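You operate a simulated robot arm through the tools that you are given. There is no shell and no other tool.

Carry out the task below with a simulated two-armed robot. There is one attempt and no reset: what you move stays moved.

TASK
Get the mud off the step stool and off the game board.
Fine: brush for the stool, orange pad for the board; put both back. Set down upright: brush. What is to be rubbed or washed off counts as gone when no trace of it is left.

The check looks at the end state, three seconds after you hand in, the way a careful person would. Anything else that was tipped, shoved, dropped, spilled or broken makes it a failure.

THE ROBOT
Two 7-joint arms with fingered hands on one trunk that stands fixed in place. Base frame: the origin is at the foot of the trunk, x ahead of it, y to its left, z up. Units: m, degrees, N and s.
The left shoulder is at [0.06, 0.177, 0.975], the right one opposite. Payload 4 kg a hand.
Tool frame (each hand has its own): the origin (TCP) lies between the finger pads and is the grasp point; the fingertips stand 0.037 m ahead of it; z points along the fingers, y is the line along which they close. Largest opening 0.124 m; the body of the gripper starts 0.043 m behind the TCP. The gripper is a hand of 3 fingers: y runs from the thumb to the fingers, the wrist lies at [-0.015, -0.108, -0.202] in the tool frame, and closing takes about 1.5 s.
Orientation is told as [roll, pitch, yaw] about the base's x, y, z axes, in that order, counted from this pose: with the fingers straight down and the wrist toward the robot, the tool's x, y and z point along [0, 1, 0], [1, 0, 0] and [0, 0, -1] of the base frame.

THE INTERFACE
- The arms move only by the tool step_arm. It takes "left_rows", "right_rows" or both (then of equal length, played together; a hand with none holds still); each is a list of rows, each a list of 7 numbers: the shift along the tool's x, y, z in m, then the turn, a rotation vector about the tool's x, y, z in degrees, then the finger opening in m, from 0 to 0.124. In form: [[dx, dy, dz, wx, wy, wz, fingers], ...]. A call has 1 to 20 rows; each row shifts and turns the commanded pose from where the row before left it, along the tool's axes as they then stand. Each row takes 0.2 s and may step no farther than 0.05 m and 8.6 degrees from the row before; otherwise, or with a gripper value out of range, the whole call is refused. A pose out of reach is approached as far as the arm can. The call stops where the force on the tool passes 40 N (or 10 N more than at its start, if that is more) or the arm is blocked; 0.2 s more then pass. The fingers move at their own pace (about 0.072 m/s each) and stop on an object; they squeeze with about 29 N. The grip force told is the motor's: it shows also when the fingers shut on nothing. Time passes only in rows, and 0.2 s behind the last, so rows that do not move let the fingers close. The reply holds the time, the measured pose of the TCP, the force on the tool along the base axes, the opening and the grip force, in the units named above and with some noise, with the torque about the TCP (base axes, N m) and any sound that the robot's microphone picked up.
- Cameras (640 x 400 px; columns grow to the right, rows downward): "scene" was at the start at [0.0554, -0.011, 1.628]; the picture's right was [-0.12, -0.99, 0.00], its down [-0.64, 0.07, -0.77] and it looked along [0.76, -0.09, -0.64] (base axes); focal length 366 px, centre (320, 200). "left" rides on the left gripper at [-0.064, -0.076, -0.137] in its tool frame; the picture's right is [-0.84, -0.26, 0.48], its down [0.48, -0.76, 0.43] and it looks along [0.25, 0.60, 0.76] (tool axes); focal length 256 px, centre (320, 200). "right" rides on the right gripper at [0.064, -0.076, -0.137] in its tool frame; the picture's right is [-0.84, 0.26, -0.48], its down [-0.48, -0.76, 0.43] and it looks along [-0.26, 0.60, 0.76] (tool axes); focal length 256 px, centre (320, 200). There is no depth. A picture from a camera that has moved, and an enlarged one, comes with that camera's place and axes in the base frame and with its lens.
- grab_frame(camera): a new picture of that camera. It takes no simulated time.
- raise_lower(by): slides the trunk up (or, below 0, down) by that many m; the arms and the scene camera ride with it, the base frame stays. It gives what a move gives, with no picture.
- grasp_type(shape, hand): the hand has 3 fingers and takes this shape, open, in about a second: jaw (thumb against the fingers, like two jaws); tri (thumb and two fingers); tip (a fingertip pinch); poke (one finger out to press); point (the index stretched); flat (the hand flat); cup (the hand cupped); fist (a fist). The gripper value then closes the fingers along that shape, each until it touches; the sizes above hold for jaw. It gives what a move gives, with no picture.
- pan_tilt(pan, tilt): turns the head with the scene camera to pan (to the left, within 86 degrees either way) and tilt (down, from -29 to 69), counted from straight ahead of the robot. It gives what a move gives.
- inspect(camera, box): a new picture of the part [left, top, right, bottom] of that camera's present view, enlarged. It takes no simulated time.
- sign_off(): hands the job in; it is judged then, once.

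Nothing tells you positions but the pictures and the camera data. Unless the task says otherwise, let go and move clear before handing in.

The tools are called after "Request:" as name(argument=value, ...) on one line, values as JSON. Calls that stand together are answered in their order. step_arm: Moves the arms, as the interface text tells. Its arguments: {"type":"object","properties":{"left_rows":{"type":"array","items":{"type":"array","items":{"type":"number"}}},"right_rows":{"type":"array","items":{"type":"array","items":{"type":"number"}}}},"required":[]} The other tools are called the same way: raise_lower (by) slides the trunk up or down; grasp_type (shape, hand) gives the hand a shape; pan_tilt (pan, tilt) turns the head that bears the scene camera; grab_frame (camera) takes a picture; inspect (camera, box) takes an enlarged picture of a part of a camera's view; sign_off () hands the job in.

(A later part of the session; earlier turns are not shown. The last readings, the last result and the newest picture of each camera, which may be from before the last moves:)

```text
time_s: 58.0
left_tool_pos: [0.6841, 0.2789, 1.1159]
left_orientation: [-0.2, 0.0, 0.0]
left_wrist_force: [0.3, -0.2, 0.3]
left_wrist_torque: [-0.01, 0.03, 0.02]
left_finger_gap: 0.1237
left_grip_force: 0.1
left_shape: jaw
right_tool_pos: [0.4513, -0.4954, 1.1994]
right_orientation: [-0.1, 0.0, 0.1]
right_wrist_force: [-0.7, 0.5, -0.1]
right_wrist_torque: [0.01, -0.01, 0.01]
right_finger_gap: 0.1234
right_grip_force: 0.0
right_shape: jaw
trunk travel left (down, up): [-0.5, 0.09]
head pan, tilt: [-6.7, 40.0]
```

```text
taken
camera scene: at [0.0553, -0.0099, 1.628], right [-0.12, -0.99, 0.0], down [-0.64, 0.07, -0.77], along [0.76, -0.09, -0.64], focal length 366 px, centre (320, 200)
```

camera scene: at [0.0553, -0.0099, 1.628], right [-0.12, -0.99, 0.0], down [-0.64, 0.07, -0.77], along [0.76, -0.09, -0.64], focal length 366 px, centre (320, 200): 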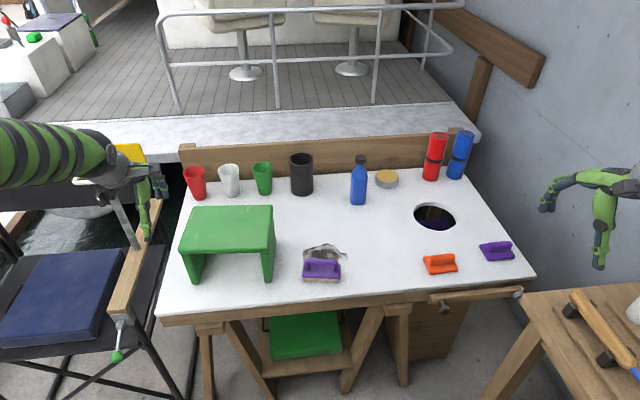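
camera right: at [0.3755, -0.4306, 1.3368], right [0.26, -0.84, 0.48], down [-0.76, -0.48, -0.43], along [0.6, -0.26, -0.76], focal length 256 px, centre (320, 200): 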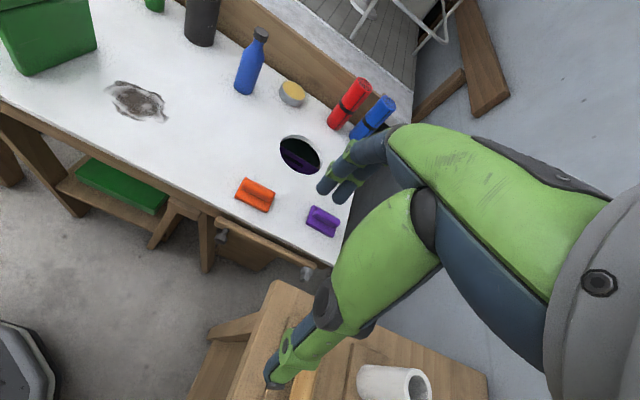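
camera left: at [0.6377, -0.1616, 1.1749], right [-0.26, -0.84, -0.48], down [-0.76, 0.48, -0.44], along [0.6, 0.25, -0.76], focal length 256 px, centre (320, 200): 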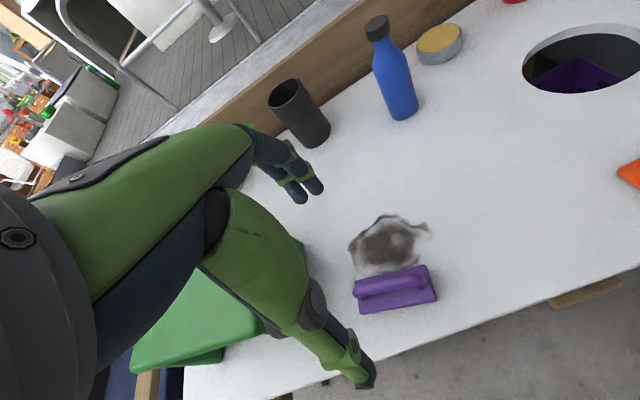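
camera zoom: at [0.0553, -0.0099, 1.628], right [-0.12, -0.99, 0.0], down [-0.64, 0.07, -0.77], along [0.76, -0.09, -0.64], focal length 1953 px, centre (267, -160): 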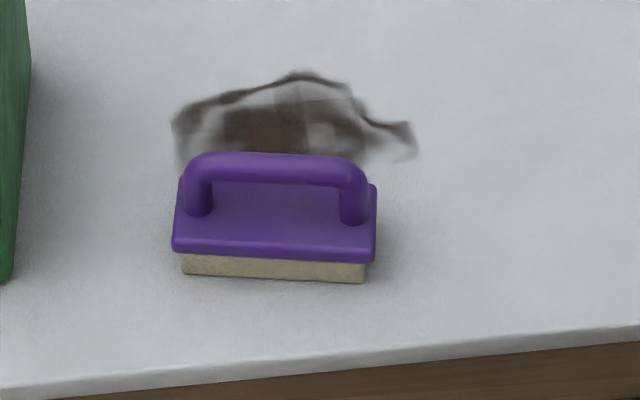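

The brush stands upright at about (0.728, -0.095), yawed by roughly -10°. I'll bring the right hand in with a matching yaw.

Request:
step_arm(right_rows=[[0.0333, 0.0231, 0.0167, 0, 0, 0, 0.124], [0.0333, 0.0231, 0.0167, 0, 0, 0, 0.124], [0.0333, 0.0231, 0.0167, 0, 0, 0, 0.124], [0.0333, 0.0231, 0.0167, 0, 0, 0, 0.124], [0.0333, 0.0231, 0.0167, 0, 0, 0, 0.124], [0.0333, 0.0231, 0.0167, 0, 0, 0, 0.124], [0.0333, 0.0231, 0.0167, 0, 0, 0, 0.124], [0.0333, 0.0231, 0.0167, 0, 0, 0, 0.124], [0.0333, 0.0231, 0.0167, 0, 0, 0, 0.124], [0.0333, 0.0231, 0.0167, 0, 0, 0, 0.124], [0.0333, 0.0231, 0.0167, 0, 0, 0, 0.124], [0.0333, 0.0231, 0.0167, 0, 0, 0, 0.124], [0, 0, 0, 0, 0, 5, 0.124], [0, 0, 0, 0, 0, 5, 0.124]])

Request:
grab_frame(camera="right")

Request:
grab_frame(camera="left")

```text
time_s: 61.0
left_tool_pos: [0.6842, 0.2784, 1.1158]
left_orientation: [-0.2, 0.1, 0.0]
left_wrist_force: [0.9, 0.9, -0.6]
left_wrist_torque: [0.0, -0.05, -0.02]
left_finger_gap: 0.1236
left_grip_force: 0.0
left_shape: jaw
right_tool_pos: [0.7272, -0.0959, 0.9994]
right_orientation: [0.0, -0.1, -10.1]
right_wrist_force: [-0.4, 1.0, -0.1]
right_wrist_torque: [0.0, -0.01, 0.0]
right_finger_gap: 0.1239
right_grip_force: 0.1
right_shape: jaw
trunk travel left (down, up): [-0.5, 0.09]
head pan, tilt: [-6.7, 40.0]
```

```text
taken
camera right: at [0.6645, -0.0187, 1.1358], right [0.11, -0.87, 0.48], down [-0.83, -0.34, -0.43], along [0.54, -0.36, -0.76], focal length 256 px, centre (320, 200)
```

right: 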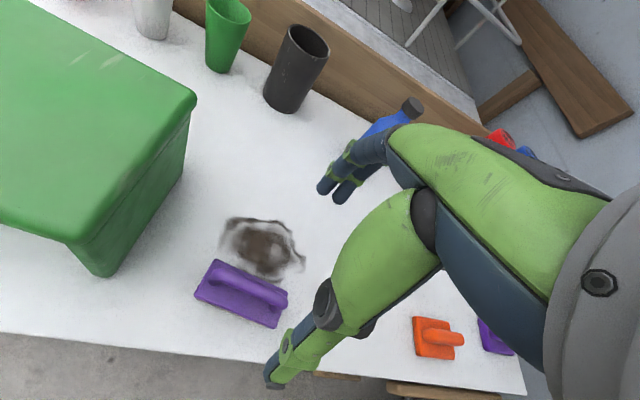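

```text
taken
camera left: at [0.6084, 0.2152, 1.2521], right [-0.26, -0.84, -0.48], down [-0.76, 0.48, -0.44], along [0.6, 0.25, -0.76], focal length 256 px, centre (320, 200)
```

left: 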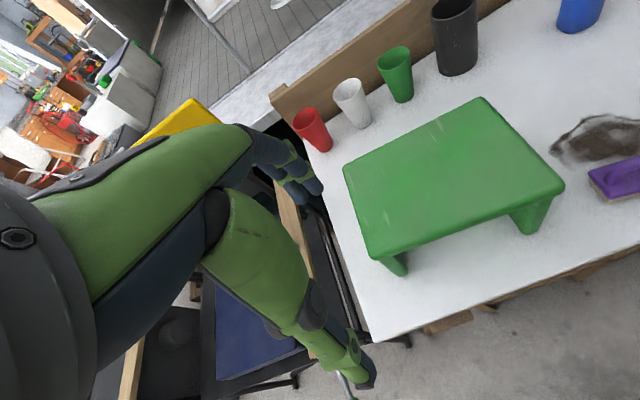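

Request:
step_arm(right_rows=[[0.001, 0.0, 0.04, 0, 0, 0, 0.124], [0, 0, 0.04, 0, 0, 0, 0.124], [0, 0, 0.035, 0, 0, 0, 0.124], [0, 0, 0.025, 0, 0, 0, 0.124], [0, 0, 0.011, 0, 0, 0, 0.124], [0, 0, 0, 0, 0, 0, 0.08], [0, 0, 0, 0, 0, 0, 0.05], [0, 0, 0, 0, 0, 0, 0.02], [0, 0, 0, 0, 0, 0, 0], [0, 0, 0, 0, 0, 0, 0], [0, 0, 0, 0, 0, 0, 0], [0, 0, 0, 0, 0, 0, 0]])

Request:
grab_frame(camera="right")

```text
time_s: 63.6
left_tool_pos: [0.6834, 0.2775, 1.1158]
left_orientation: [-0.2, 0.0, 0.0]
left_wrist_force: [0.1, 0.0, 0.5]
left_wrist_torque: [-0.04, -0.01, 0.0]
left_finger_gap: 0.1237
left_grip_force: 0.0
left_shape: jaw
right_tool_pos: [0.7271, -0.0959, 0.8475]
right_orientation: [0.0, 0.0, -10.0]
right_wrist_force: [0.3, -1.2, 1.8]
right_wrist_torque: [-0.04, -0.12, -0.06]
right_finger_gap: 0.0085
right_grip_force: 29.4
right_shape: jaw
trunk travel left (down, up): [-0.5, 0.09]
head pan, tilt: [-6.7, 40.0]
```

```text
taken
camera right: at [0.6637, -0.0186, 0.9852], right [0.11, -0.87, 0.48], down [-0.83, -0.34, -0.43], along [0.54, -0.36, -0.76], focal length 256 px, centre (320, 200)
```

right: 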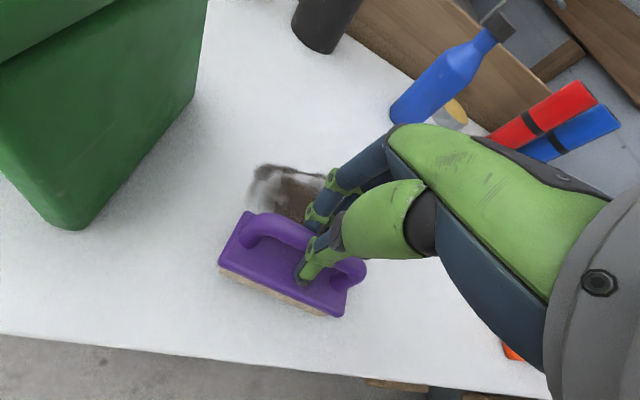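

Request:
step_arm(right_rows=[[0, 0, -0.02, 0, 0, 0, 0], [0, 0, -0.02, 0, 0, 0, 0], [0, 0, -0.02, 0, 0, 0, 0], [0, 0, 0, 0, 0, -4, 0], [0, 0, 0, 0, 0, -4, 0], [-0.0361, 0.0033, 0, 0, 0, 0, 0], [-0.0361, 0.0033, 0, 0, 0, 0, 0], [-0.0361, 0.0033, 0, 0, 0, 0, 0], [-0.0361, 0.0033, 0, 0, 0, 0, 0], [-0.0361, 0.0033, 0, 0, 0, 0, 0], [-0.0361, 0.0033, 0, 0, 0, 0, 0], [0, 0, 0.03, 0, 0, 0, 0], [0, 0, 0.02, 0, 0, 0, 0]])

Request:
inspect(camera="scene", box=[365, 210, 465, 290])

Request:
grab_frame(camera="right")

```text
time_s: 66.4
left_tool_pos: [0.6851, 0.2764, 1.1155]
left_orientation: [-0.2, 0.0, 0.0]
left_wrist_force: [-0.3, -0.4, 0.3]
left_wrist_torque: [0.0, 0.01, 0.01]
left_finger_gap: 0.1237
left_grip_force: 0.0
left_shape: jaw
right_tool_pos: [0.7406, -0.3139, 0.8577]
right_orientation: [-0.1, 0.0, -2.0]
right_wrist_force: [0.4, -0.4, -1.7]
right_wrist_torque: [0.02, -0.02, 0.03]
right_finger_gap: 0.0066
right_grip_force: 28.8
right_shape: jaw
trunk travel left (down, up): [-0.5, 0.09]
head pan, tilt: [-6.7, 40.0]
```

```text
5.00 times, centred on (415, 250) of scene
camera zoom: at [0.0557, -0.0112, 1.628], right [-0.12, -0.99, 0.0], down [-0.64, 0.08, -0.77], along [0.76, -0.09, -0.64], focal length 1831 px, centre (-155, -50)
```

zoom: 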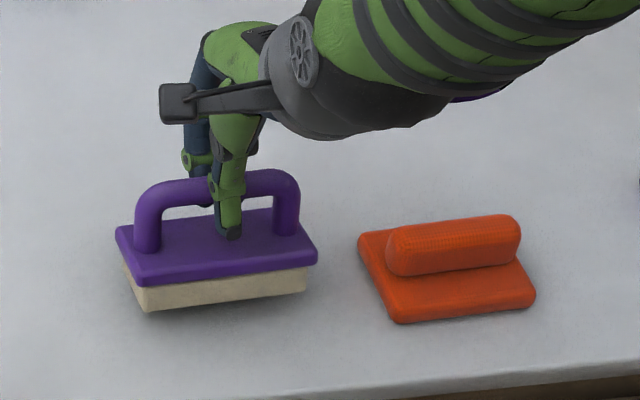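

```text
taken
camera right: at [0.6669, -0.2458, 0.9951], right [0.23, -0.85, 0.48], down [-0.78, -0.46, -0.43], along [0.59, -0.28, -0.76], focal length 256 px, centre (320, 200)
```

right: 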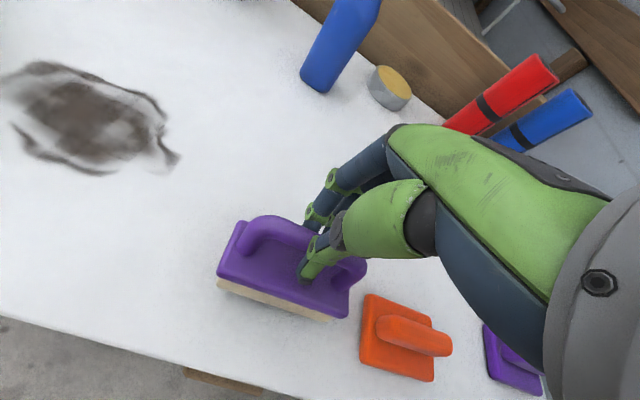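

The brush looks a few degrees off its original yaw. I'll correct that before setting it down.

Request:
step_arm(right_rows=[[0, 0, 0, 0, 0, 5.5, 0], [0, 0, 0.007, 0, 0, 0, 0], [0, 0, 0, 0, 0, 0, 0]])

Request:
inspect(camera="scene", box=[365, 230, 465, 290])

```text
time_s: 67.2
left_tool_pos: [0.6834, 0.2778, 1.1156]
left_orientation: [-0.3, 0.0, 0.0]
left_wrist_force: [-0.9, 0.7, -0.4]
left_wrist_torque: [-0.02, 0.0, 0.01]
left_finger_gap: 0.1236
left_grip_force: 0.0
left_shape: jaw
right_tool_pos: [0.7407, -0.3125, 0.851]
right_orientation: [-0.1, 0.0, -7.5]
right_wrist_force: [-0.5, 0.6, -1.3]
right_wrist_torque: [0.01, 0.0, 0.03]
right_finger_gap: 0.0067
right_grip_force: 29.2
right_shape: jaw
trunk travel left (down, up): [-0.5, 0.09]
head pan, tilt: [-6.7, 40.0]
```

```text
6.40 times, centred on (415, 260) of scene
camera zoom: at [0.0555, -0.0109, 1.628], right [-0.12, -0.99, 0.0], down [-0.64, 0.07, -0.77], along [0.76, -0.09, -0.64], focal length 2344 px, centre (-288, -184)
```

zoom: 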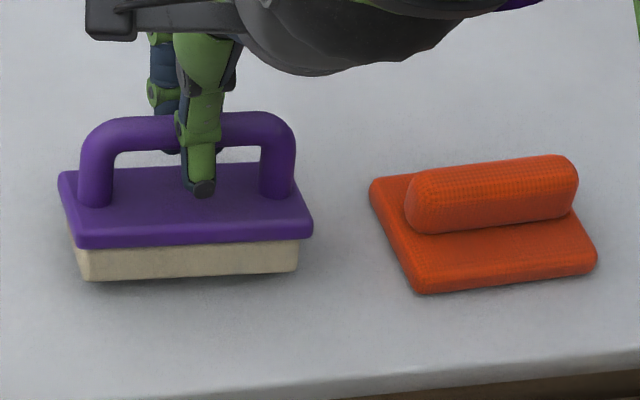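

Request:
step_arm(right_rows=[[-0.002, 0, 0.003, 0, 0, 0, 0], [0, 0, 0, 0, 0, 0, 0]])

Request:
step_arm(right_rows=[[0, 0, 0.002, 0, 0, 0, 0], [0, 0, 0, 0, 0, 0, 0]])

Request:
inspect(camera="scene", box=[365, 230, 465, 290])

```text
time_s: 67.8
left_tool_pos: [0.683, 0.2775, 1.1158]
left_orientation: [-0.2, 0.0, 0.0]
left_wrist_force: [0.0, 0.7, 0.1]
left_wrist_torque: [0.0, 0.0, 0.03]
left_finger_gap: 0.1239
left_grip_force: 0.1
left_shape: jaw
right_tool_pos: [0.7397, -0.3132, 0.8486]
right_orientation: [0.0, -0.2, -7.5]
right_wrist_force: [-2.4, 2.6, 10.4]
right_wrist_torque: [0.09, -0.07, 0.05]
right_finger_gap: 0.0062
right_grip_force: 29.1
right_shape: jaw
trunk travel left (down, up): [-0.5, 0.09]
head pan, tilt: [-6.7, 40.0]
```

```text
time_s: 68.4
left_tool_pos: [0.6834, 0.2787, 1.1162]
left_orientation: [-0.2, -0.2, 0.0]
left_wrist_force: [-0.2, -0.1, -0.5]
left_wrist_torque: [0.0, -0.02, -0.01]
left_finger_gap: 0.1236
left_grip_force: 0.1
left_shape: jaw
right_tool_pos: [0.7398, -0.3136, 0.8472]
right_orientation: [0.1, -0.2, -7.5]
right_wrist_force: [-2.9, 3.6, 23.4]
right_wrist_torque: [0.16, -0.14, 0.01]
right_finger_gap: 0.006
right_grip_force: 28.4
right_shape: jaw
trunk travel left (down, up): [-0.5, 0.09]
head pan, tilt: [-6.7, 40.0]
```

```text
6.40 times, centred on (415, 260) of scene
camera zoom: at [0.053, -0.0097, 1.6283], right [-0.12, -0.99, 0.0], down [-0.64, 0.07, -0.77], along [0.76, -0.09, -0.64], focal length 2344 px, centre (-288, -184)
```

zoom: 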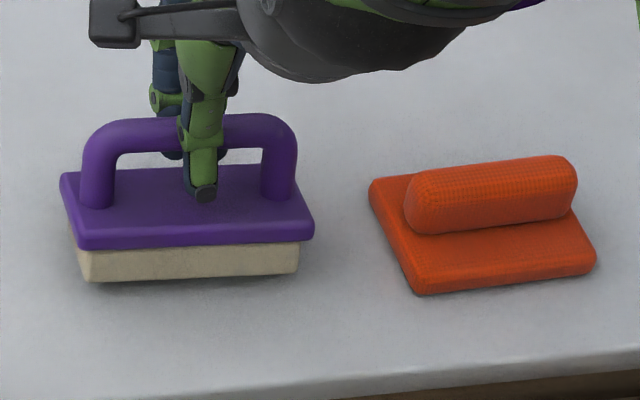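

It's in contact. I'll ease off the load, release and lift.

Request:
step_arm(right_rows=[[0, 0, -0.0035, 0, 0, 0, 0], [0, 0, 0, 0, 0, 0, 0], [0, 0, 0, 0, 0, 0, 0.02], [0, 0, 0, 0, 0, 0, 0.05], [0, 0, 0, 0, 0, 0, 0.09], [0, 0, 0, 0, 0, 0, 0.124], [0, 0, 0, 0, 0, 0, 0.124], [0, 0, 0, 0, 0, 0, 0.124], [0, 0, -0.02, 0, 0, 0, 0.124], [0, 0, -0.04, 0, 0, 0, 0.124], [0, 0, -0.045, 0, 0, 0, 0.124], [0, 0, 0, 0, 0, -7.5, 0.124]])

Request:
inspect(camera="scene", box=[365, 230, 465, 290])

Request:
grab_frame(camera="right")

```text
time_s: 71.0
left_tool_pos: [0.684, 0.2767, 1.1159]
left_orientation: [-0.2, 0.0, 0.0]
left_wrist_force: [0.5, 0.2, -0.7]
left_wrist_torque: [0.01, 0.0, 0.01]
left_finger_gap: 0.1236
left_grip_force: 0.1
left_shape: jaw
right_tool_pos: [0.7407, -0.3155, 0.9543]
right_orientation: [0.0, 0.0, 0.1]
right_wrist_force: [0.5, -0.8, 0.1]
right_wrist_torque: [0.02, 0.0, -0.01]
right_finger_gap: 0.1238
right_grip_force: 0.1
right_shape: jaw
trunk travel left (down, up): [-0.5, 0.09]
head pan, tilt: [-6.7, 40.0]
```

```text
6.40 times, centred on (415, 260) of scene
camera zoom: at [0.0558, -0.0123, 1.6279], right [-0.12, -0.99, 0.0], down [-0.64, 0.08, -0.77], along [0.76, -0.09, -0.64], focal length 2344 px, centre (-288, -184)
```

zoom: 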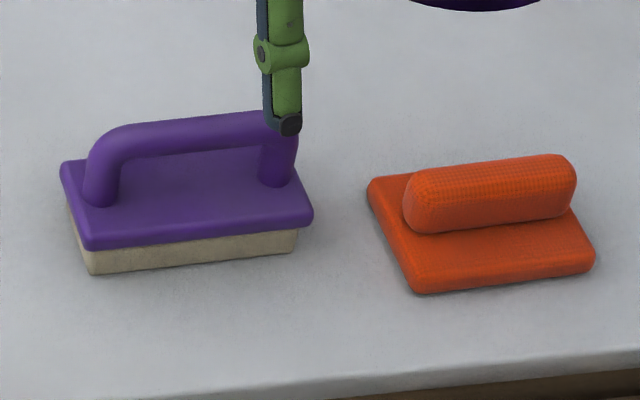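

```text
taken
camera right: at [0.6645, -0.2511, 1.0913], right [0.26, -0.84, 0.48], down [-0.76, -0.48, -0.43], along [0.6, -0.25, -0.76], focal length 256 px, centre (320, 200)
```

right: 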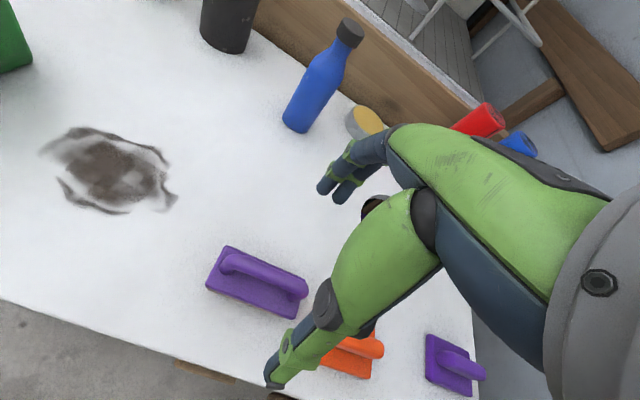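

The brush is upright and within about a centimetre of its original spot. Next I'll move above the orange pad and measure it.

Request:
step_arm(right_rows=[[0, 0, -0.03, 0, 0, 0, 0.124], [-0.035, -0.005, -0.02, 0, 0, 0, 0.124], [-0.035, -0.005, 0, 0, 0, 0, 0.124], [-0.035, -0.005, 0, 0, 0, 0, 0.124], [-0.035, 0.0, 0.0, 0, 0, 0, 0.124]])

Request:
inspect(camera="right", box=[160, 200, 400, 380])

Request:
grab_frame(camera="right")

Request:
inspect(camera="scene", box=[365, 230, 465, 290])

```text
time_s: 72.2
left_tool_pos: [0.6831, 0.2768, 1.117]
left_orientation: [-0.2, 0.0, 0.0]
left_wrist_force: [-0.3, 0.3, 0.0]
left_wrist_torque: [0.01, -0.01, 0.01]
left_finger_gap: 0.1237
left_grip_force: 0.1
left_shape: jaw
right_tool_pos: [0.7255, -0.4545, 1.004]
right_orientation: [0.0, 0.0, 0.1]
right_wrist_force: [-0.1, -0.1, -0.3]
right_wrist_torque: [0.0, -0.02, -0.01]
right_finger_gap: 0.1238
right_grip_force: 0.0
right_shape: jaw
trunk travel left (down, up): [-0.5, 0.09]
head pan, tilt: [-6.7, 40.0]
```

```text
2.22 times, centred on (280, 290) of right
camera zoom: at [0.6491, -0.3899, 1.1413], right [0.26, -0.84, 0.48], down [-0.76, -0.48, -0.43], along [0.6, -0.25, -0.76], focal length 569 px, centre (409, 0)
```

zoom: 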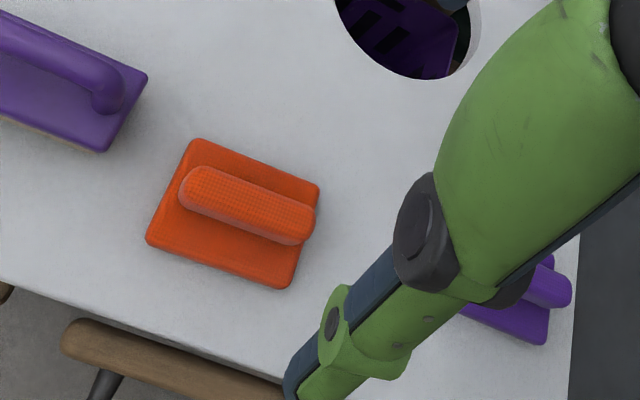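

```text
taken
camera right: at [0.6491, -0.3899, 1.1413], right [0.26, -0.84, 0.48], down [-0.76, -0.48, -0.43], along [0.6, -0.25, -0.76], focal length 256 px, centre (320, 200)
```

right: 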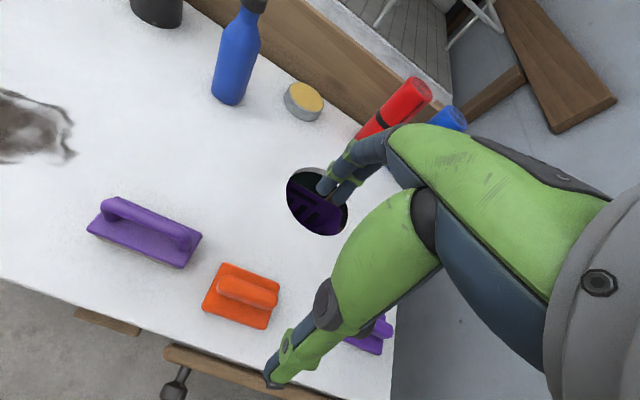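

```text
6.40 times, centred on (415, 260) of scene
camera zoom: at [0.0556, -0.0118, 1.628], right [-0.12, -0.99, 0.0], down [-0.64, 0.08, -0.77], along [0.76, -0.09, -0.64], focal length 2344 px, centre (-288, -184)
```

zoom: 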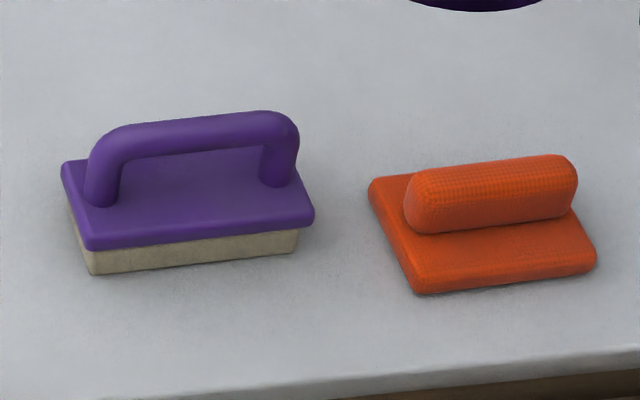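

The pad centre is at about (0.733, -0.452), with yaw around +3.5°. I'll align, lower and grip its handle.

Request:
step_arm(right_rows=[[0.0025, 0.0075, 0.03, 0, 0, -3.5, 0.124], [0, 0, 0.04, 0, 0, 0, 0.124], [0, 0, 0.04, 0, 0, 0, 0.124], [0, 0, 0.035, 0, 0, 0, 0.124], [0, 0, 0.02, 0, 0, 0, 0.124], [0, 0, 0.01, 0, 0, 0, 0.124]])

Request:
inspect(camera="scene", box=[365, 200, 485, 290])

Request:
inspect(camera="right", box=[160, 160, 400, 380])

```text
time_s: 73.6
left_tool_pos: [0.6839, 0.2768, 1.1145]
left_orientation: [-0.2, 0.0, 0.1]
left_wrist_force: [0.6, -0.6, 0.5]
left_wrist_torque: [-0.02, 0.02, -0.02]
left_finger_gap: 0.1236
left_grip_force: 0.0
left_shape: jaw
right_tool_pos: [0.7327, -0.4516, 0.8286]
right_orientation: [0.0, -0.1, 3.4]
right_wrist_force: [1.1, -0.7, -0.3]
right_wrist_torque: [0.0, 0.01, 0.01]
right_finger_gap: 0.1238
right_grip_force: 0.1
right_shape: jaw
trunk travel left (down, up): [-0.5, 0.09]
head pan, tilt: [-6.7, 40.0]
```

```text
4.44 times, centred on (425, 245) of scene
camera zoom: at [0.0555, -0.0111, 1.628], right [-0.12, -0.99, 0.0], down [-0.64, 0.07, -0.77], along [0.76, -0.09, -0.64], focal length 1628 px, centre (-147, 0)
```

zoom: 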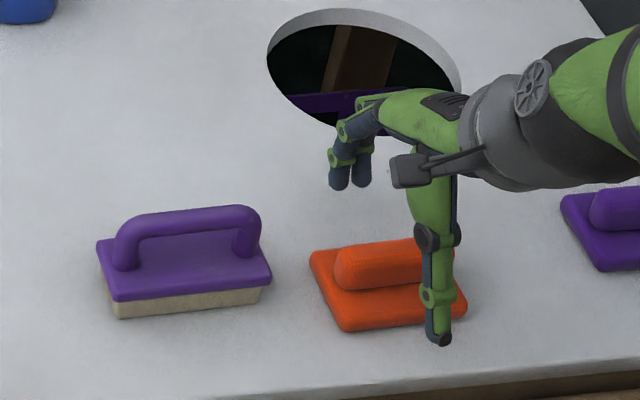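

```text
1.82 times, centred on (280, 270) of right
camera zoom: at [0.6528, -0.3918, 0.9658], right [0.31, -0.82, 0.48], down [-0.73, -0.53, -0.43], along [0.61, -0.22, -0.76], focal length 465 px, centre (393, 73)
```

zoom: 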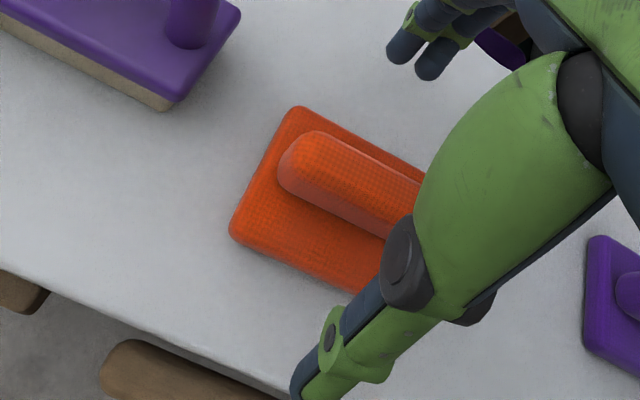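

Request:
step_arm(right_rows=[[0, 0, 0.008, 0, 0, 0, 0.124], [0, 0, 0.005, 0, 0, 0, 0.124], [0, 0, 0, 0, 0, 0, 0.08], [0, 0, 0, 0, 0, 0, 0.05], [0, 0, 0, 0, 0, 0, 0.02], [0, 0, 0, 0, 0, 0, 0], [0, 0, 0, 0, 0, 0, 0], [0, 0, 0, 0, 0, 0, 0], [0, 0, 0, 0, 0, 0, 0]])

Request:
inspect(camera="scene", box=[365, 200, 485, 290])

Request:
inspect(camera="right", box=[160, 160, 400, 380])

```text
time_s: 75.6
left_tool_pos: [0.6827, 0.2775, 1.1159]
left_orientation: [-0.2, -0.1, 0.1]
left_wrist_force: [0.0, -0.2, -0.3]
left_wrist_torque: [-0.05, 0.0, 0.0]
left_finger_gap: 0.1237
left_grip_force: 0.1
left_shape: jaw
right_tool_pos: [0.7334, -0.4524, 0.8163]
right_orientation: [0.1, -0.1, 3.5]
right_wrist_force: [-1.4, -0.3, 7.3]
right_wrist_torque: [0.0, -0.24, 0.01]
right_finger_gap: 0.0274
right_grip_force: 28.5
right_shape: jaw
trunk travel left (down, up): [-0.5, 0.09]
head pan, tilt: [-6.7, 40.0]
```

```text
4.44 times, centred on (425, 245) of scene
camera zoom: at [0.0546, -0.0107, 1.6281], right [-0.12, -0.99, 0.0], down [-0.64, 0.07, -0.77], along [0.76, -0.09, -0.64], focal length 1628 px, centre (-147, 0)
```

zoom: 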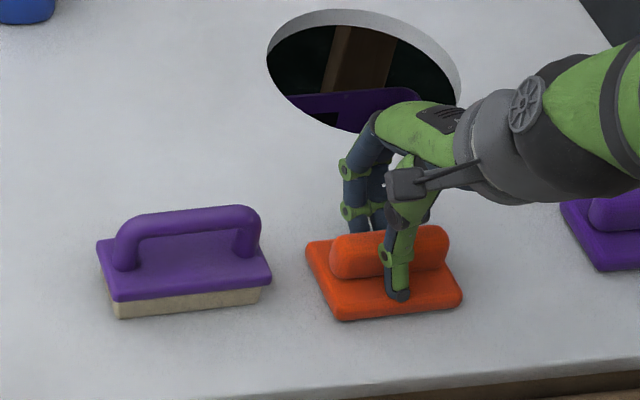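

```text
1.82 times, centred on (280, 270) of right
camera zoom: at [0.6531, -0.3919, 0.9542], right [0.31, -0.82, 0.48], down [-0.73, -0.53, -0.44], along [0.61, -0.22, -0.76], focal length 465 px, centre (393, 73)
```

zoom: 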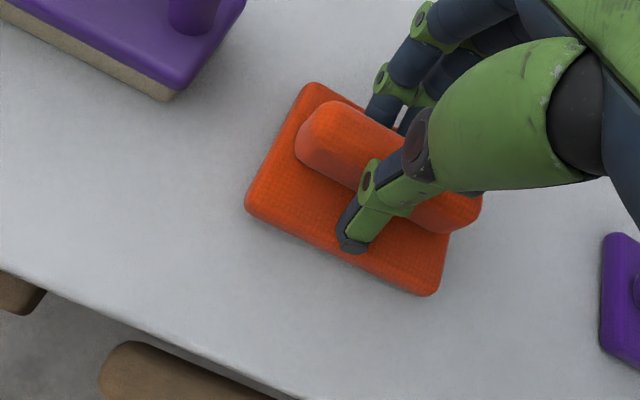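

The pad is gripped; the closing fingers shifted it about 1 cm forward, and I'll allow for that when returning it. I'll lift it high over the brush and carry it to the board mud.

Request:
step_arm(right_rows=[[0, 0, -0.015, 0, 0, 0, 0], [0, 0, -0.035, 0, 0, 0, 0], [0, 0, -0.04, 0, 0, 0, 0], [0, 0, -0.04, 0, 0, 0, 0], [0, 0, -0.01, 0, 0, -3.5, 0]])

Request:
inspect(camera="scene", box=[365, 180, 485, 290])

Request:
step_arm(right_rows=[[0.04, 0.004, 0, 0, 0, 0, 0], [0.04, 0.005, 0, 0, 0, 0, 0], [0.04, 0.005, 0, 0, 0, 0, 0], [0.04, 0.005, 0, 0, 0, 0, 0], [0.04, 0.005, 0, 0, 0, 0, 0], [0.04, 0.005, 0, 0, 0, 0, 0], [0.035, 0.005, 0.02, 0, 0, 0, 0]])

Request:
inspect(camera="scene", box=[270, 180, 430, 290])

Request:
grab_frame(camera="right")

```text
time_s: 76.8
left_tool_pos: [0.6833, 0.2776, 1.1159]
left_orientation: [-0.2, 0.0, 0.0]
left_wrist_force: [0.6, -0.1, -0.3]
left_wrist_torque: [0.0, -0.02, 0.01]
left_finger_gap: 0.1239
left_grip_force: 0.0
left_shape: jaw
right_tool_pos: [0.7313, -0.4519, 0.9553]
right_orientation: [0.0, 0.0, 7.0]
right_wrist_force: [0.6, -1.1, 0.2]
right_wrist_torque: [-0.01, 0.01, -0.02]
right_finger_gap: 0.0259
right_grip_force: 28.9
right_shape: jaw
trunk travel left (down, up): [-0.5, 0.09]
head pan, tilt: [-6.7, 40.0]
```

```text
3.64 times, centred on (425, 235) of scene
camera zoom: at [0.0555, -0.0116, 1.6279], right [-0.12, -0.99, 0.0], down [-0.64, 0.08, -0.77], along [0.76, -0.09, -0.64], focal length 1332 px, centre (-62, 73)
```

zoom: 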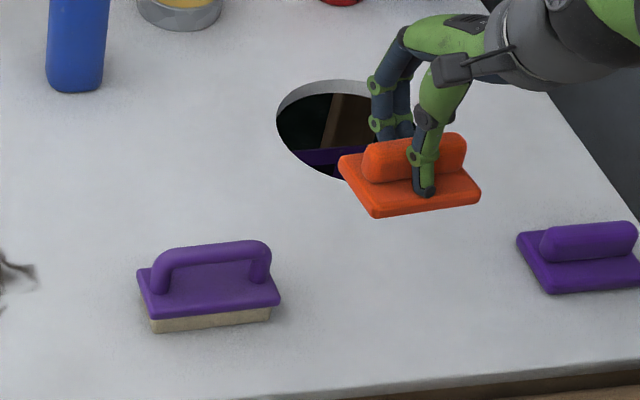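

```text
time_s: 78.4
left_tool_pos: [0.6843, 0.279, 1.1146]
left_orientation: [-0.2, -0.1, 0.0]
left_wrist_force: [0.2, -0.8, -0.4]
left_wrist_torque: [0.05, 0.01, -0.01]
left_finger_gap: 0.1235
left_grip_force: 0.0
left_shape: jaw
right_tool_pos: [0.732, -0.1737, 0.9343]
right_orientation: [0.0, -0.1, 7.1]
right_wrist_force: [0.8, 0.4, -0.8]
right_wrist_torque: [0.01, 0.01, 0.01]
right_finger_gap: 0.0257
right_grip_force: 28.6
right_shape: jaw
trunk travel left (down, up): [-0.5, 0.09]
head pan, tilt: [-6.7, 40.0]
```

```text
3.64 times, centred on (350, 235) of scene
camera zoom: at [0.0561, -0.0103, 1.6279], right [-0.12, -0.99, 0.0], down [-0.64, 0.07, -0.77], along [0.76, -0.09, -0.64], focal length 1332 px, centre (211, 73)
```

zoom: 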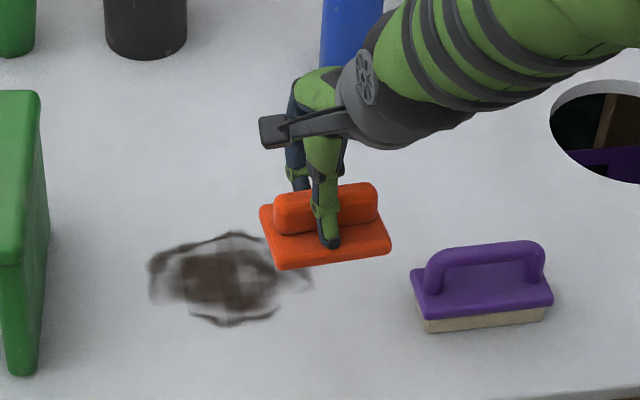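

```text
taken
camera right: at [0.6495, -0.1192, 1.0724], right [0.36, -0.8, 0.48], down [-0.7, -0.57, -0.43], along [0.62, -0.18, -0.76], focal length 256 px, centre (320, 200)
```

right: 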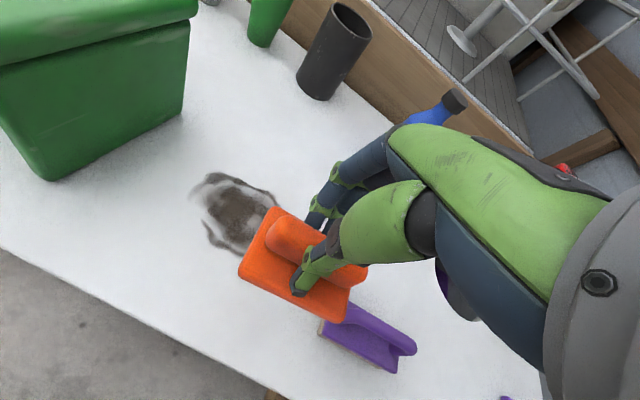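

I turned the wrist the wrong way earlier, so I'll correct the yaw to 0. Then I'll lower toward the mud's near-right side.

Request:
step_arm(right_rows=[[0, 0, 0, 0, 0, 7.0, 0], [0.004, 0.018, 0.03, 0, 0, 0, 0], [0.004, 0.018, 0.035, 0, 0, 0, 0], [0, 0, 0.03, 0, 0, 0, 0], [0, 0, 0.014, 0, 0, 0, 0]])

Request:
step_arm(right_rows=[[0, 0, 0.006, 0, 0, 0, 0], [0, 0, 0, 0, 0, 0, 0]])

Request:
inspect(camera="scene", box=[270, 180, 430, 290])

```text
time_s: 79.6
left_tool_pos: [0.6846, 0.2778, 1.1157]
left_orientation: [-0.3, 0.0, -0.1]
left_wrist_force: [0.3, -0.3, -0.1]
left_wrist_torque: [-0.01, -0.03, 0.0]
left_finger_gap: 0.1238
left_grip_force: 0.1
left_shape: jaw
right_tool_pos: [0.7692, -0.1669, 0.8264]
right_orientation: [-0.1, -0.1, 0.0]
right_wrist_force: [1.0, -0.7, -0.6]
right_wrist_torque: [0.03, 0.0, -0.01]
right_finger_gap: 0.0257
right_grip_force: 28.8
right_shape: jaw
trunk travel left (down, up): [-0.5, 0.09]
head pan, tilt: [-6.7, 40.0]
```

```text
time_s: 80.2
left_tool_pos: [0.684, 0.2776, 1.1158]
left_orientation: [-0.2, 0.0, 0.0]
left_wrist_force: [-0.4, -0.1, 0.7]
left_wrist_torque: [-0.01, 0.01, 0.01]
left_finger_gap: 0.1236
left_grip_force: 0.0
left_shape: jaw
right_tool_pos: [0.7681, -0.167, 0.8196]
right_orientation: [-0.1, 0.1, 0.1]
right_wrist_force: [-0.6, -1.3, -1.3]
right_wrist_torque: [-0.01, 0.0, -0.01]
right_finger_gap: 0.0258
right_grip_force: 29.0
right_shape: jaw
trunk travel left (down, up): [-0.5, 0.09]
head pan, tilt: [-6.7, 40.0]
```

```text
3.64 times, centred on (350, 235) of scene
camera zoom: at [0.0555, -0.011, 1.628], right [-0.12, -0.99, 0.0], down [-0.64, 0.07, -0.77], along [0.76, -0.09, -0.64], focal length 1332 px, centre (211, 73)
```

zoom: 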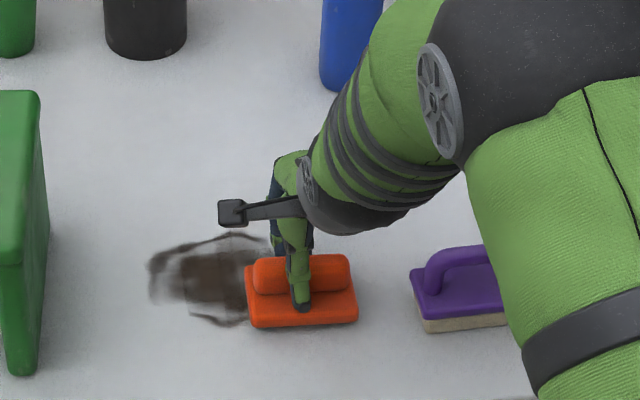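

Request:
step_arm(right_rows=[[0, 0, 0.003, 0, 0, 0, 0], [0, 0, 0, 0, 0, 0, 0]])

Request:
step_arm(right_rows=[[0, 0, 0.0025, 0, 0, 0, 0], [0, 0, 0, 0, 0, 0, 0]])

```text
time_s: 80.8
left_tool_pos: [0.6837, 0.2777, 1.1155]
left_orientation: [-0.2, 0.0, 0.0]
left_wrist_force: [-0.6, -0.2, -0.2]
left_wrist_torque: [0.0, 0.01, 0.03]
left_finger_gap: 0.1236
left_grip_force: 0.1
left_shape: jaw
right_tool_pos: [0.7684, -0.1672, 0.8186]
right_orientation: [-0.1, -0.1, 0.0]
right_wrist_force: [-1.6, 0.1, 5.0]
right_wrist_torque: [-0.05, -0.12, 0.0]
right_finger_gap: 0.0256
right_grip_force: 29.4
right_shape: jaw
trunk travel left (down, up): [-0.5, 0.09]
head pan, tilt: [-6.7, 40.0]
```

```text
time_s: 81.4
left_tool_pos: [0.6821, 0.2784, 1.1167]
left_orientation: [-0.2, -0.1, 0.0]
left_wrist_force: [-0.2, -0.1, 0.7]
left_wrist_torque: [-0.04, 0.0, 0.04]
left_finger_gap: 0.1238
left_grip_force: 0.1
left_shape: jaw
right_tool_pos: [0.768, -0.1671, 0.8179]
right_orientation: [0.0, -0.1, 0.0]
right_wrist_force: [-5.7, 0.4, 17.6]
right_wrist_torque: [-0.06, -0.41, 0.04]
right_finger_gap: 0.026
right_grip_force: 29.3
right_shape: jaw
trunk travel left (down, up): [-0.5, 0.09]
head pan, tilt: [-6.7, 40.0]
```

Good contact. I'll sweep the first lane.

Request:
step_arm(right_rows=[[0.015, 0, 0, 0, 0, 0, 0], [0.02, 0, 0, 0, 0, 0, 0], [0.02, 0, 0, 0, 0, 0, 0], [0.02, 0, 0, 0, 0, 0, 0], [0.02, 0, 0, 0, 0, 0, 0], [0.02, 0, 0, 0, 0, 0, 0]])

Request:
inspect(camera="scene", box=[270, 180, 430, 290])

```text
time_s: 82.8
left_tool_pos: [0.6826, 0.2781, 1.1162]
left_orientation: [-0.2, 0.0, -0.1]
left_wrist_force: [-0.2, 0.2, -0.1]
left_wrist_torque: [0.0, 0.01, -0.05]
left_finger_gap: 0.1238
left_grip_force: 0.0
left_shape: jaw
right_tool_pos: [0.7673, -0.0498, 0.817]
right_orientation: [0.0, 0.0, 0.0]
right_wrist_force: [-1.3, -5.0, 14.6]
right_wrist_torque: [-0.17, -0.65, -0.22]
right_finger_gap: 0.0269
right_grip_force: 29.6
right_shape: jaw
trunk travel left (down, up): [-0.5, 0.09]
head pan, tilt: [-6.7, 40.0]
```

```text
3.64 times, centred on (350, 235) of scene
camera zoom: at [0.054, -0.0109, 1.628], right [-0.12, -0.99, 0.0], down [-0.64, 0.07, -0.77], along [0.76, -0.09, -0.64], focal length 1332 px, centre (211, 73)
```

zoom: 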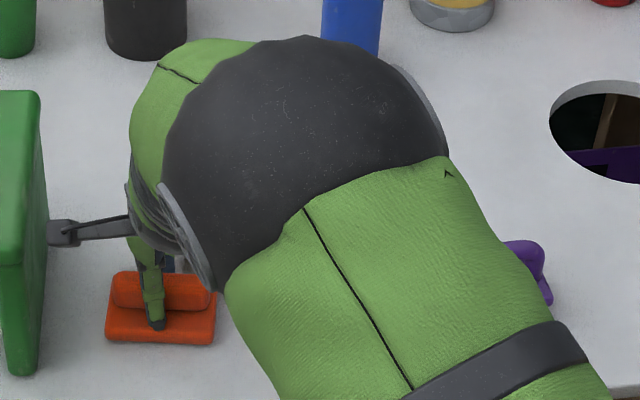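

Request:
step_arm(right_rows=[[-0.02, 0, 0, 0, 0, 0, 0], [-0.02, 0, 0, 0, 0, 0, 0], [-0.02, 0, 0, 0, 0, 0, 0], [-0.02, 0, 0, 0, 0, 0, 0], [-0.02, 0, 0, 0, 0, 0, 0], [-0.02, 0, 0, 0, 0, 0, 0], [-0.015, 0, 0, 0, 0, 0, 0], [0, 0.015, 0, 0, 0, 0, 0], [0, 0.015, 0, 0, 0, 0, 0], [0.015, 0, 0, 0, 0, 0, 0], [0.02, 0, 0, 0, 0, 0, 0], [0.02, 0, 0, 0, 0, 0, 0], [0.02, 0, 0, 0, 0, 0, 0], [0.02, 0, 0, 0, 0, 0, 0], [0.02, 0, 0, 0, 0, 0, 0], [0.02, 0, 0, 0, 0, 0, 0]])

Request:
grab_frame(camera="right")

Request:
grab_frame(camera="left")

```text
time_s: 86.2
left_tool_pos: [0.6823, 0.2772, 1.1158]
left_orientation: [-0.1, -0.1, 0.0]
left_wrist_force: [1.1, 0.4, 0.3]
left_wrist_torque: [0.05, -0.03, -0.04]
left_finger_gap: 0.1238
left_grip_force: 0.2
left_shape: jaw
right_tool_pos: [0.7986, -0.0508, 0.816]
right_orientation: [0.0, -0.1, -0.1]
right_wrist_force: [0.1, -7.4, 19.3]
right_wrist_torque: [-0.19, -0.58, -0.23]
right_finger_gap: 0.0274
right_grip_force: 29.4
right_shape: jaw
trunk travel left (down, up): [-0.5, 0.09]
head pan, tilt: [-6.7, 40.0]
```

```text
taken
camera right: at [0.7219, 0.0134, 0.9537], right [0.26, -0.84, 0.48], down [-0.76, -0.48, -0.44], along [0.6, -0.26, -0.76], focal length 256 px, centre (320, 200)
```

right: 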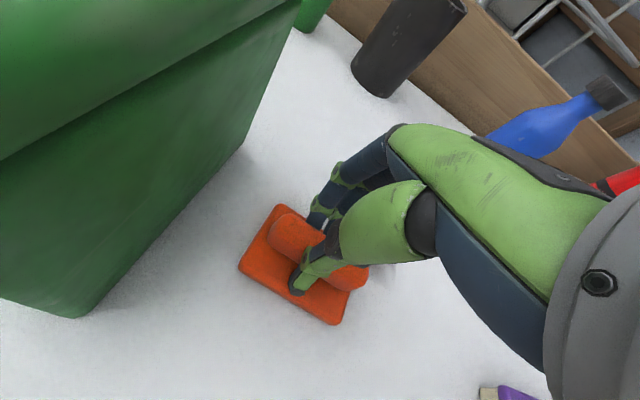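

```text
taken
camera left: at [0.6068, 0.2146, 1.2532], right [-0.26, -0.84, -0.48], down [-0.76, 0.48, -0.44], along [0.6, 0.25, -0.76], focal length 256 px, centre (320, 200)
```

left: 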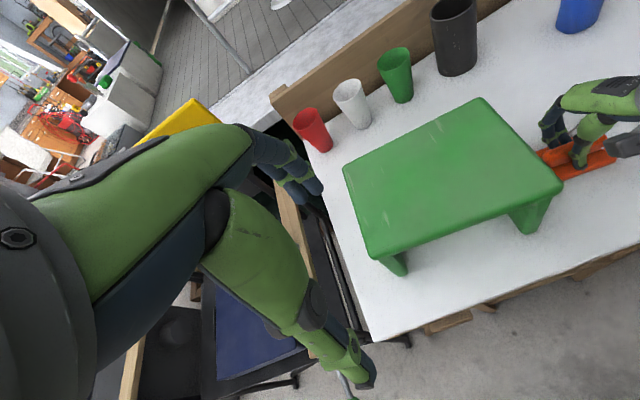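

Request:
step_arm(right_rows=[[-0.02, 0.01, 0, 0, 0, 0, 0], [-0.02, 0.01, 0, 0, 0, 0, 0], [-0.02, 0.01, 0, 0, 0, 0, 0], [-0.02, 0, 0, 0, 0, 0, 0], [-0.02, 0, 0, 0, 0, 0, 0], [-0.02, 0, 0, 0, 0, 0, 0], [-0.015, 0, 0, 0, 0, 0, 0], [0.015, 0, 0, 0, 0, 0, 0], [0.02, 0, 0, 0, 0, 0, 0], [0.02, 0, 0, 0, 0, 0, 0], [0.02, 0, 0, 0, 0, 0, 0], [0.02, 0, 0, 0, 0, 0, 0], [0.02, 0, 0, 0, 0, 0, 0], [0.02, 0.01, 0, 0, 0, 0, 0], [-0.02, 0.01, 0, 0, 0, 0, 0], [-0.02, 0, 0, 0, 0, 0, 0], [-0.02, 0, 0, 0, 0, 0, 0], [-0.02, 0, 0, 0, 0, 0, 0], [-0.02, 0, 0, 0, 0, 0, 0], [-0.02, 0, 0, 0, 0, 0, 0]])

Request:
grab_frame(camera="right")

Request:
inspect(camera="scene", box=[270, 180, 430, 290])

```text
time_s: 90.4
left_tool_pos: [0.682, 0.2787, 1.1167]
left_orientation: [-0.2, -0.2, 0.0]
left_wrist_force: [0.3, -0.1, 0.5]
left_wrist_torque: [-0.04, 0.02, 0.03]
left_finger_gap: 0.1239
left_grip_force: 0.0
left_shape: jaw
right_tool_pos: [0.849, -0.1705, 0.8168]
right_orientation: [0.0, -0.1, 0.0]
right_wrist_force: [0.3, 8.1, 18.7]
right_wrist_torque: [0.21, -0.59, 0.26]
right_finger_gap: 0.0268
right_grip_force: 28.8
right_shape: jaw
trunk travel left (down, up): [-0.5, 0.09]
head pan, tilt: [-6.7, 40.0]
```

```text
taken
camera right: at [0.7721, -0.1067, 0.9538], right [0.26, -0.84, 0.48], down [-0.76, -0.48, -0.44], along [0.6, -0.26, -0.76], focal length 256 px, centre (320, 200)
```

right: 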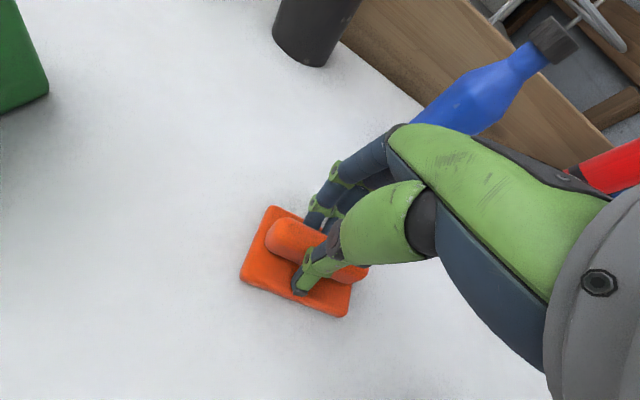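

```text
3.64 times, centred on (350, 235) of scene
camera zoom: at [0.0534, -0.0103, 1.6281], right [-0.12, -0.99, 0.0], down [-0.64, 0.07, -0.77], along [0.76, -0.09, -0.64], focal length 1332 px, centre (211, 73)
```

zoom: 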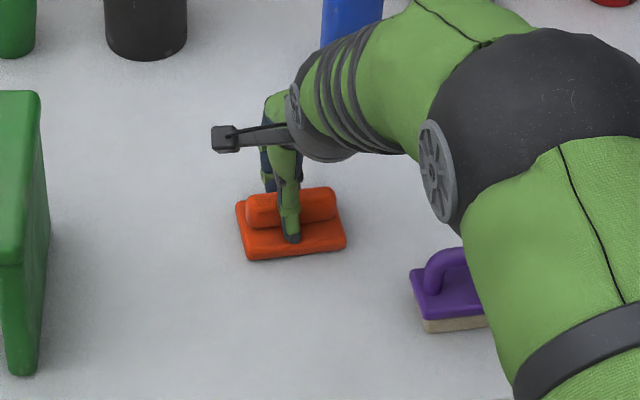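

The board looks clean. I'll lift and carry the pad back, high over the brush, then inspect.

Request:
step_arm(right_rows=[[0, 0, -0.02, 0, 0, 0, 0], [0, 0, -0.04, 0, 0, 0, 0], [0, 0, -0.04, 0, 0, 0, 0], [0, 0, -0.04, 0, 0, 0, 0], [-0.035, -0.015, 0, 0, 0, 0, 0], [-0.035, -0.015, 0, 0, 0, 0, 0], [-0.035, -0.015, 0, 0, 0, 0, 0], [-0.035, -0.016, 0, 0, 0, 0, 0], [-0.035, -0.016, 0, 0, 0, 0, 0], [-0.036, -0.016, 0, 0, 0, 0, 0], [-0.036, -0.016, 0, 0, 0, 0, 0], [-0.036, -0.016, 0, 0, 0, -3.5, 0]])

Request:
inspect(camera="scene", box=[270, 210, 390, 290])

Request:
grab_frame(camera="scene")

Request:
grab_frame(camera="right")

```text
time_s: 93.0
left_tool_pos: [0.6844, 0.2765, 1.1157]
left_orientation: [-0.2, 0.1, 0.0]
left_wrist_force: [0.5, -0.9, 0.3]
left_wrist_torque: [0.0, 0.02, 0.01]
left_finger_gap: 0.124
left_grip_force: 0.1
left_shape: jaw
right_tool_pos: [0.725, -0.4559, 0.9541]
right_orientation: [-0.1, 0.0, 3.6]
right_wrist_force: [-0.2, -0.8, -0.4]
right_wrist_torque: [-0.01, 0.01, 0.02]
right_finger_gap: 0.0244
right_grip_force: 29.0
right_shape: jaw
trunk travel left (down, up): [-0.5, 0.09]
head pan, tilt: [-6.7, 40.0]
```

```text
5.00 times, centred on (330, 250) of scene
camera zoom: at [0.0551, -0.0124, 1.628], right [-0.12, -0.99, 0.0], down [-0.64, 0.08, -0.77], along [0.76, -0.09, -0.64], focal length 1831 px, centre (270, -50)
```

zoom: 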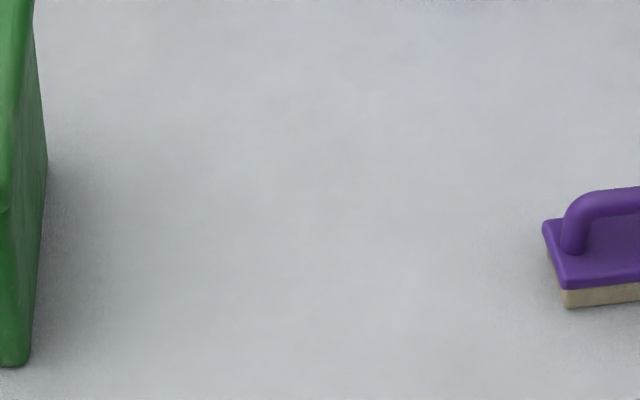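

```text
taken
camera scene: at [0.0551, -0.0124, 1.628], right [-0.12, -0.99, 0.0], down [-0.64, 0.08, -0.77], along [0.76, -0.09, -0.64], focal length 366 px, centre (320, 200)
```

scene: 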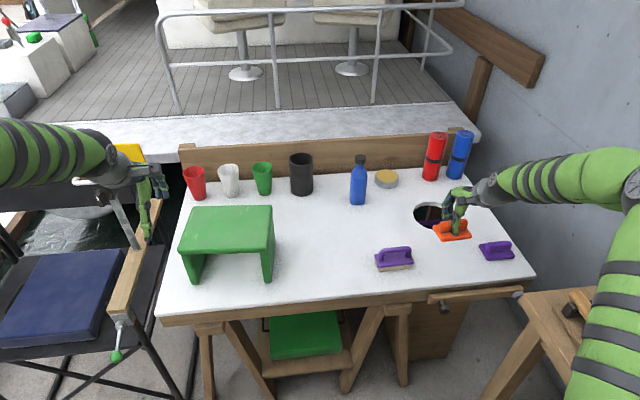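

```text
taken
camera right: at [0.6444, -0.3969, 1.0918], right [0.31, -0.82, 0.48], down [-0.73, -0.53, -0.44], along [0.61, -0.22, -0.76], focal length 256 px, centre (320, 200)
```

right: 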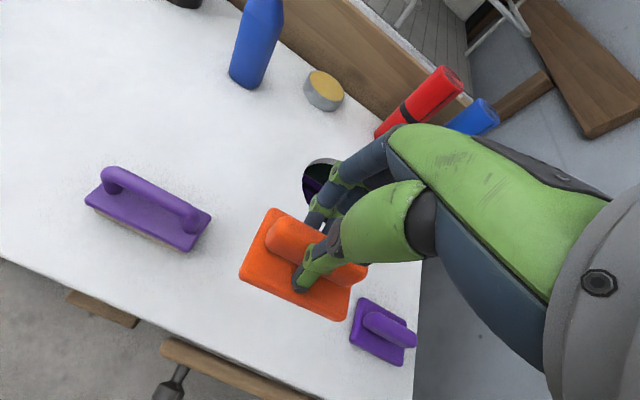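

The board is spotless. Now I'll lower the pad to its place, checking it against the original picture before touching down.

Request:
step_arm(right_rows=[[0.0015, 0, 0.04, 0, 0, 0, 0], [0, 0, 0.04, 0, 0, 0, 0], [0, 0, 0.03, 0, 0, 0, 0], [0, 0, 0.018, 0, 0, 0, 0]])

Request:
inspect(camera="scene", box=[365, 230, 465, 290])

```text
time_s: 94.0
left_tool_pos: [0.6848, 0.2771, 1.1168]
left_orientation: [-0.1, 0.0, 0.0]
left_wrist_force: [0.1, -0.1, -0.1]
left_wrist_torque: [0.0, -0.03, 0.01]
left_finger_gap: 0.124
left_grip_force: 0.1
left_shape: jaw
right_tool_pos: [0.7236, -0.4543, 0.8262]
right_orientation: [0.0, 0.0, 3.5]
right_wrist_force: [0.6, -0.4, -0.3]
right_wrist_torque: [-0.04, -0.03, -0.02]
right_finger_gap: 0.0239
right_grip_force: 29.2
right_shape: jaw
trunk travel left (down, up): [-0.5, 0.09]
head pan, tilt: [-6.7, 40.0]
```

```text
6.40 times, centred on (415, 260) of scene
camera zoom: at [0.0557, -0.0112, 1.628], right [-0.12, -0.99, 0.0], down [-0.64, 0.08, -0.77], along [0.76, -0.09, -0.64], focal length 2344 px, centre (-288, -184)
```

zoom: 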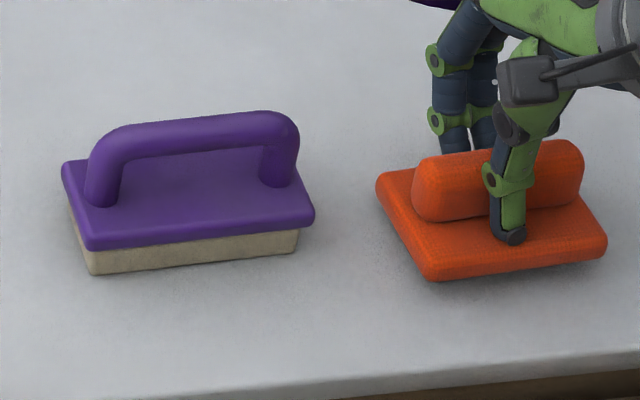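

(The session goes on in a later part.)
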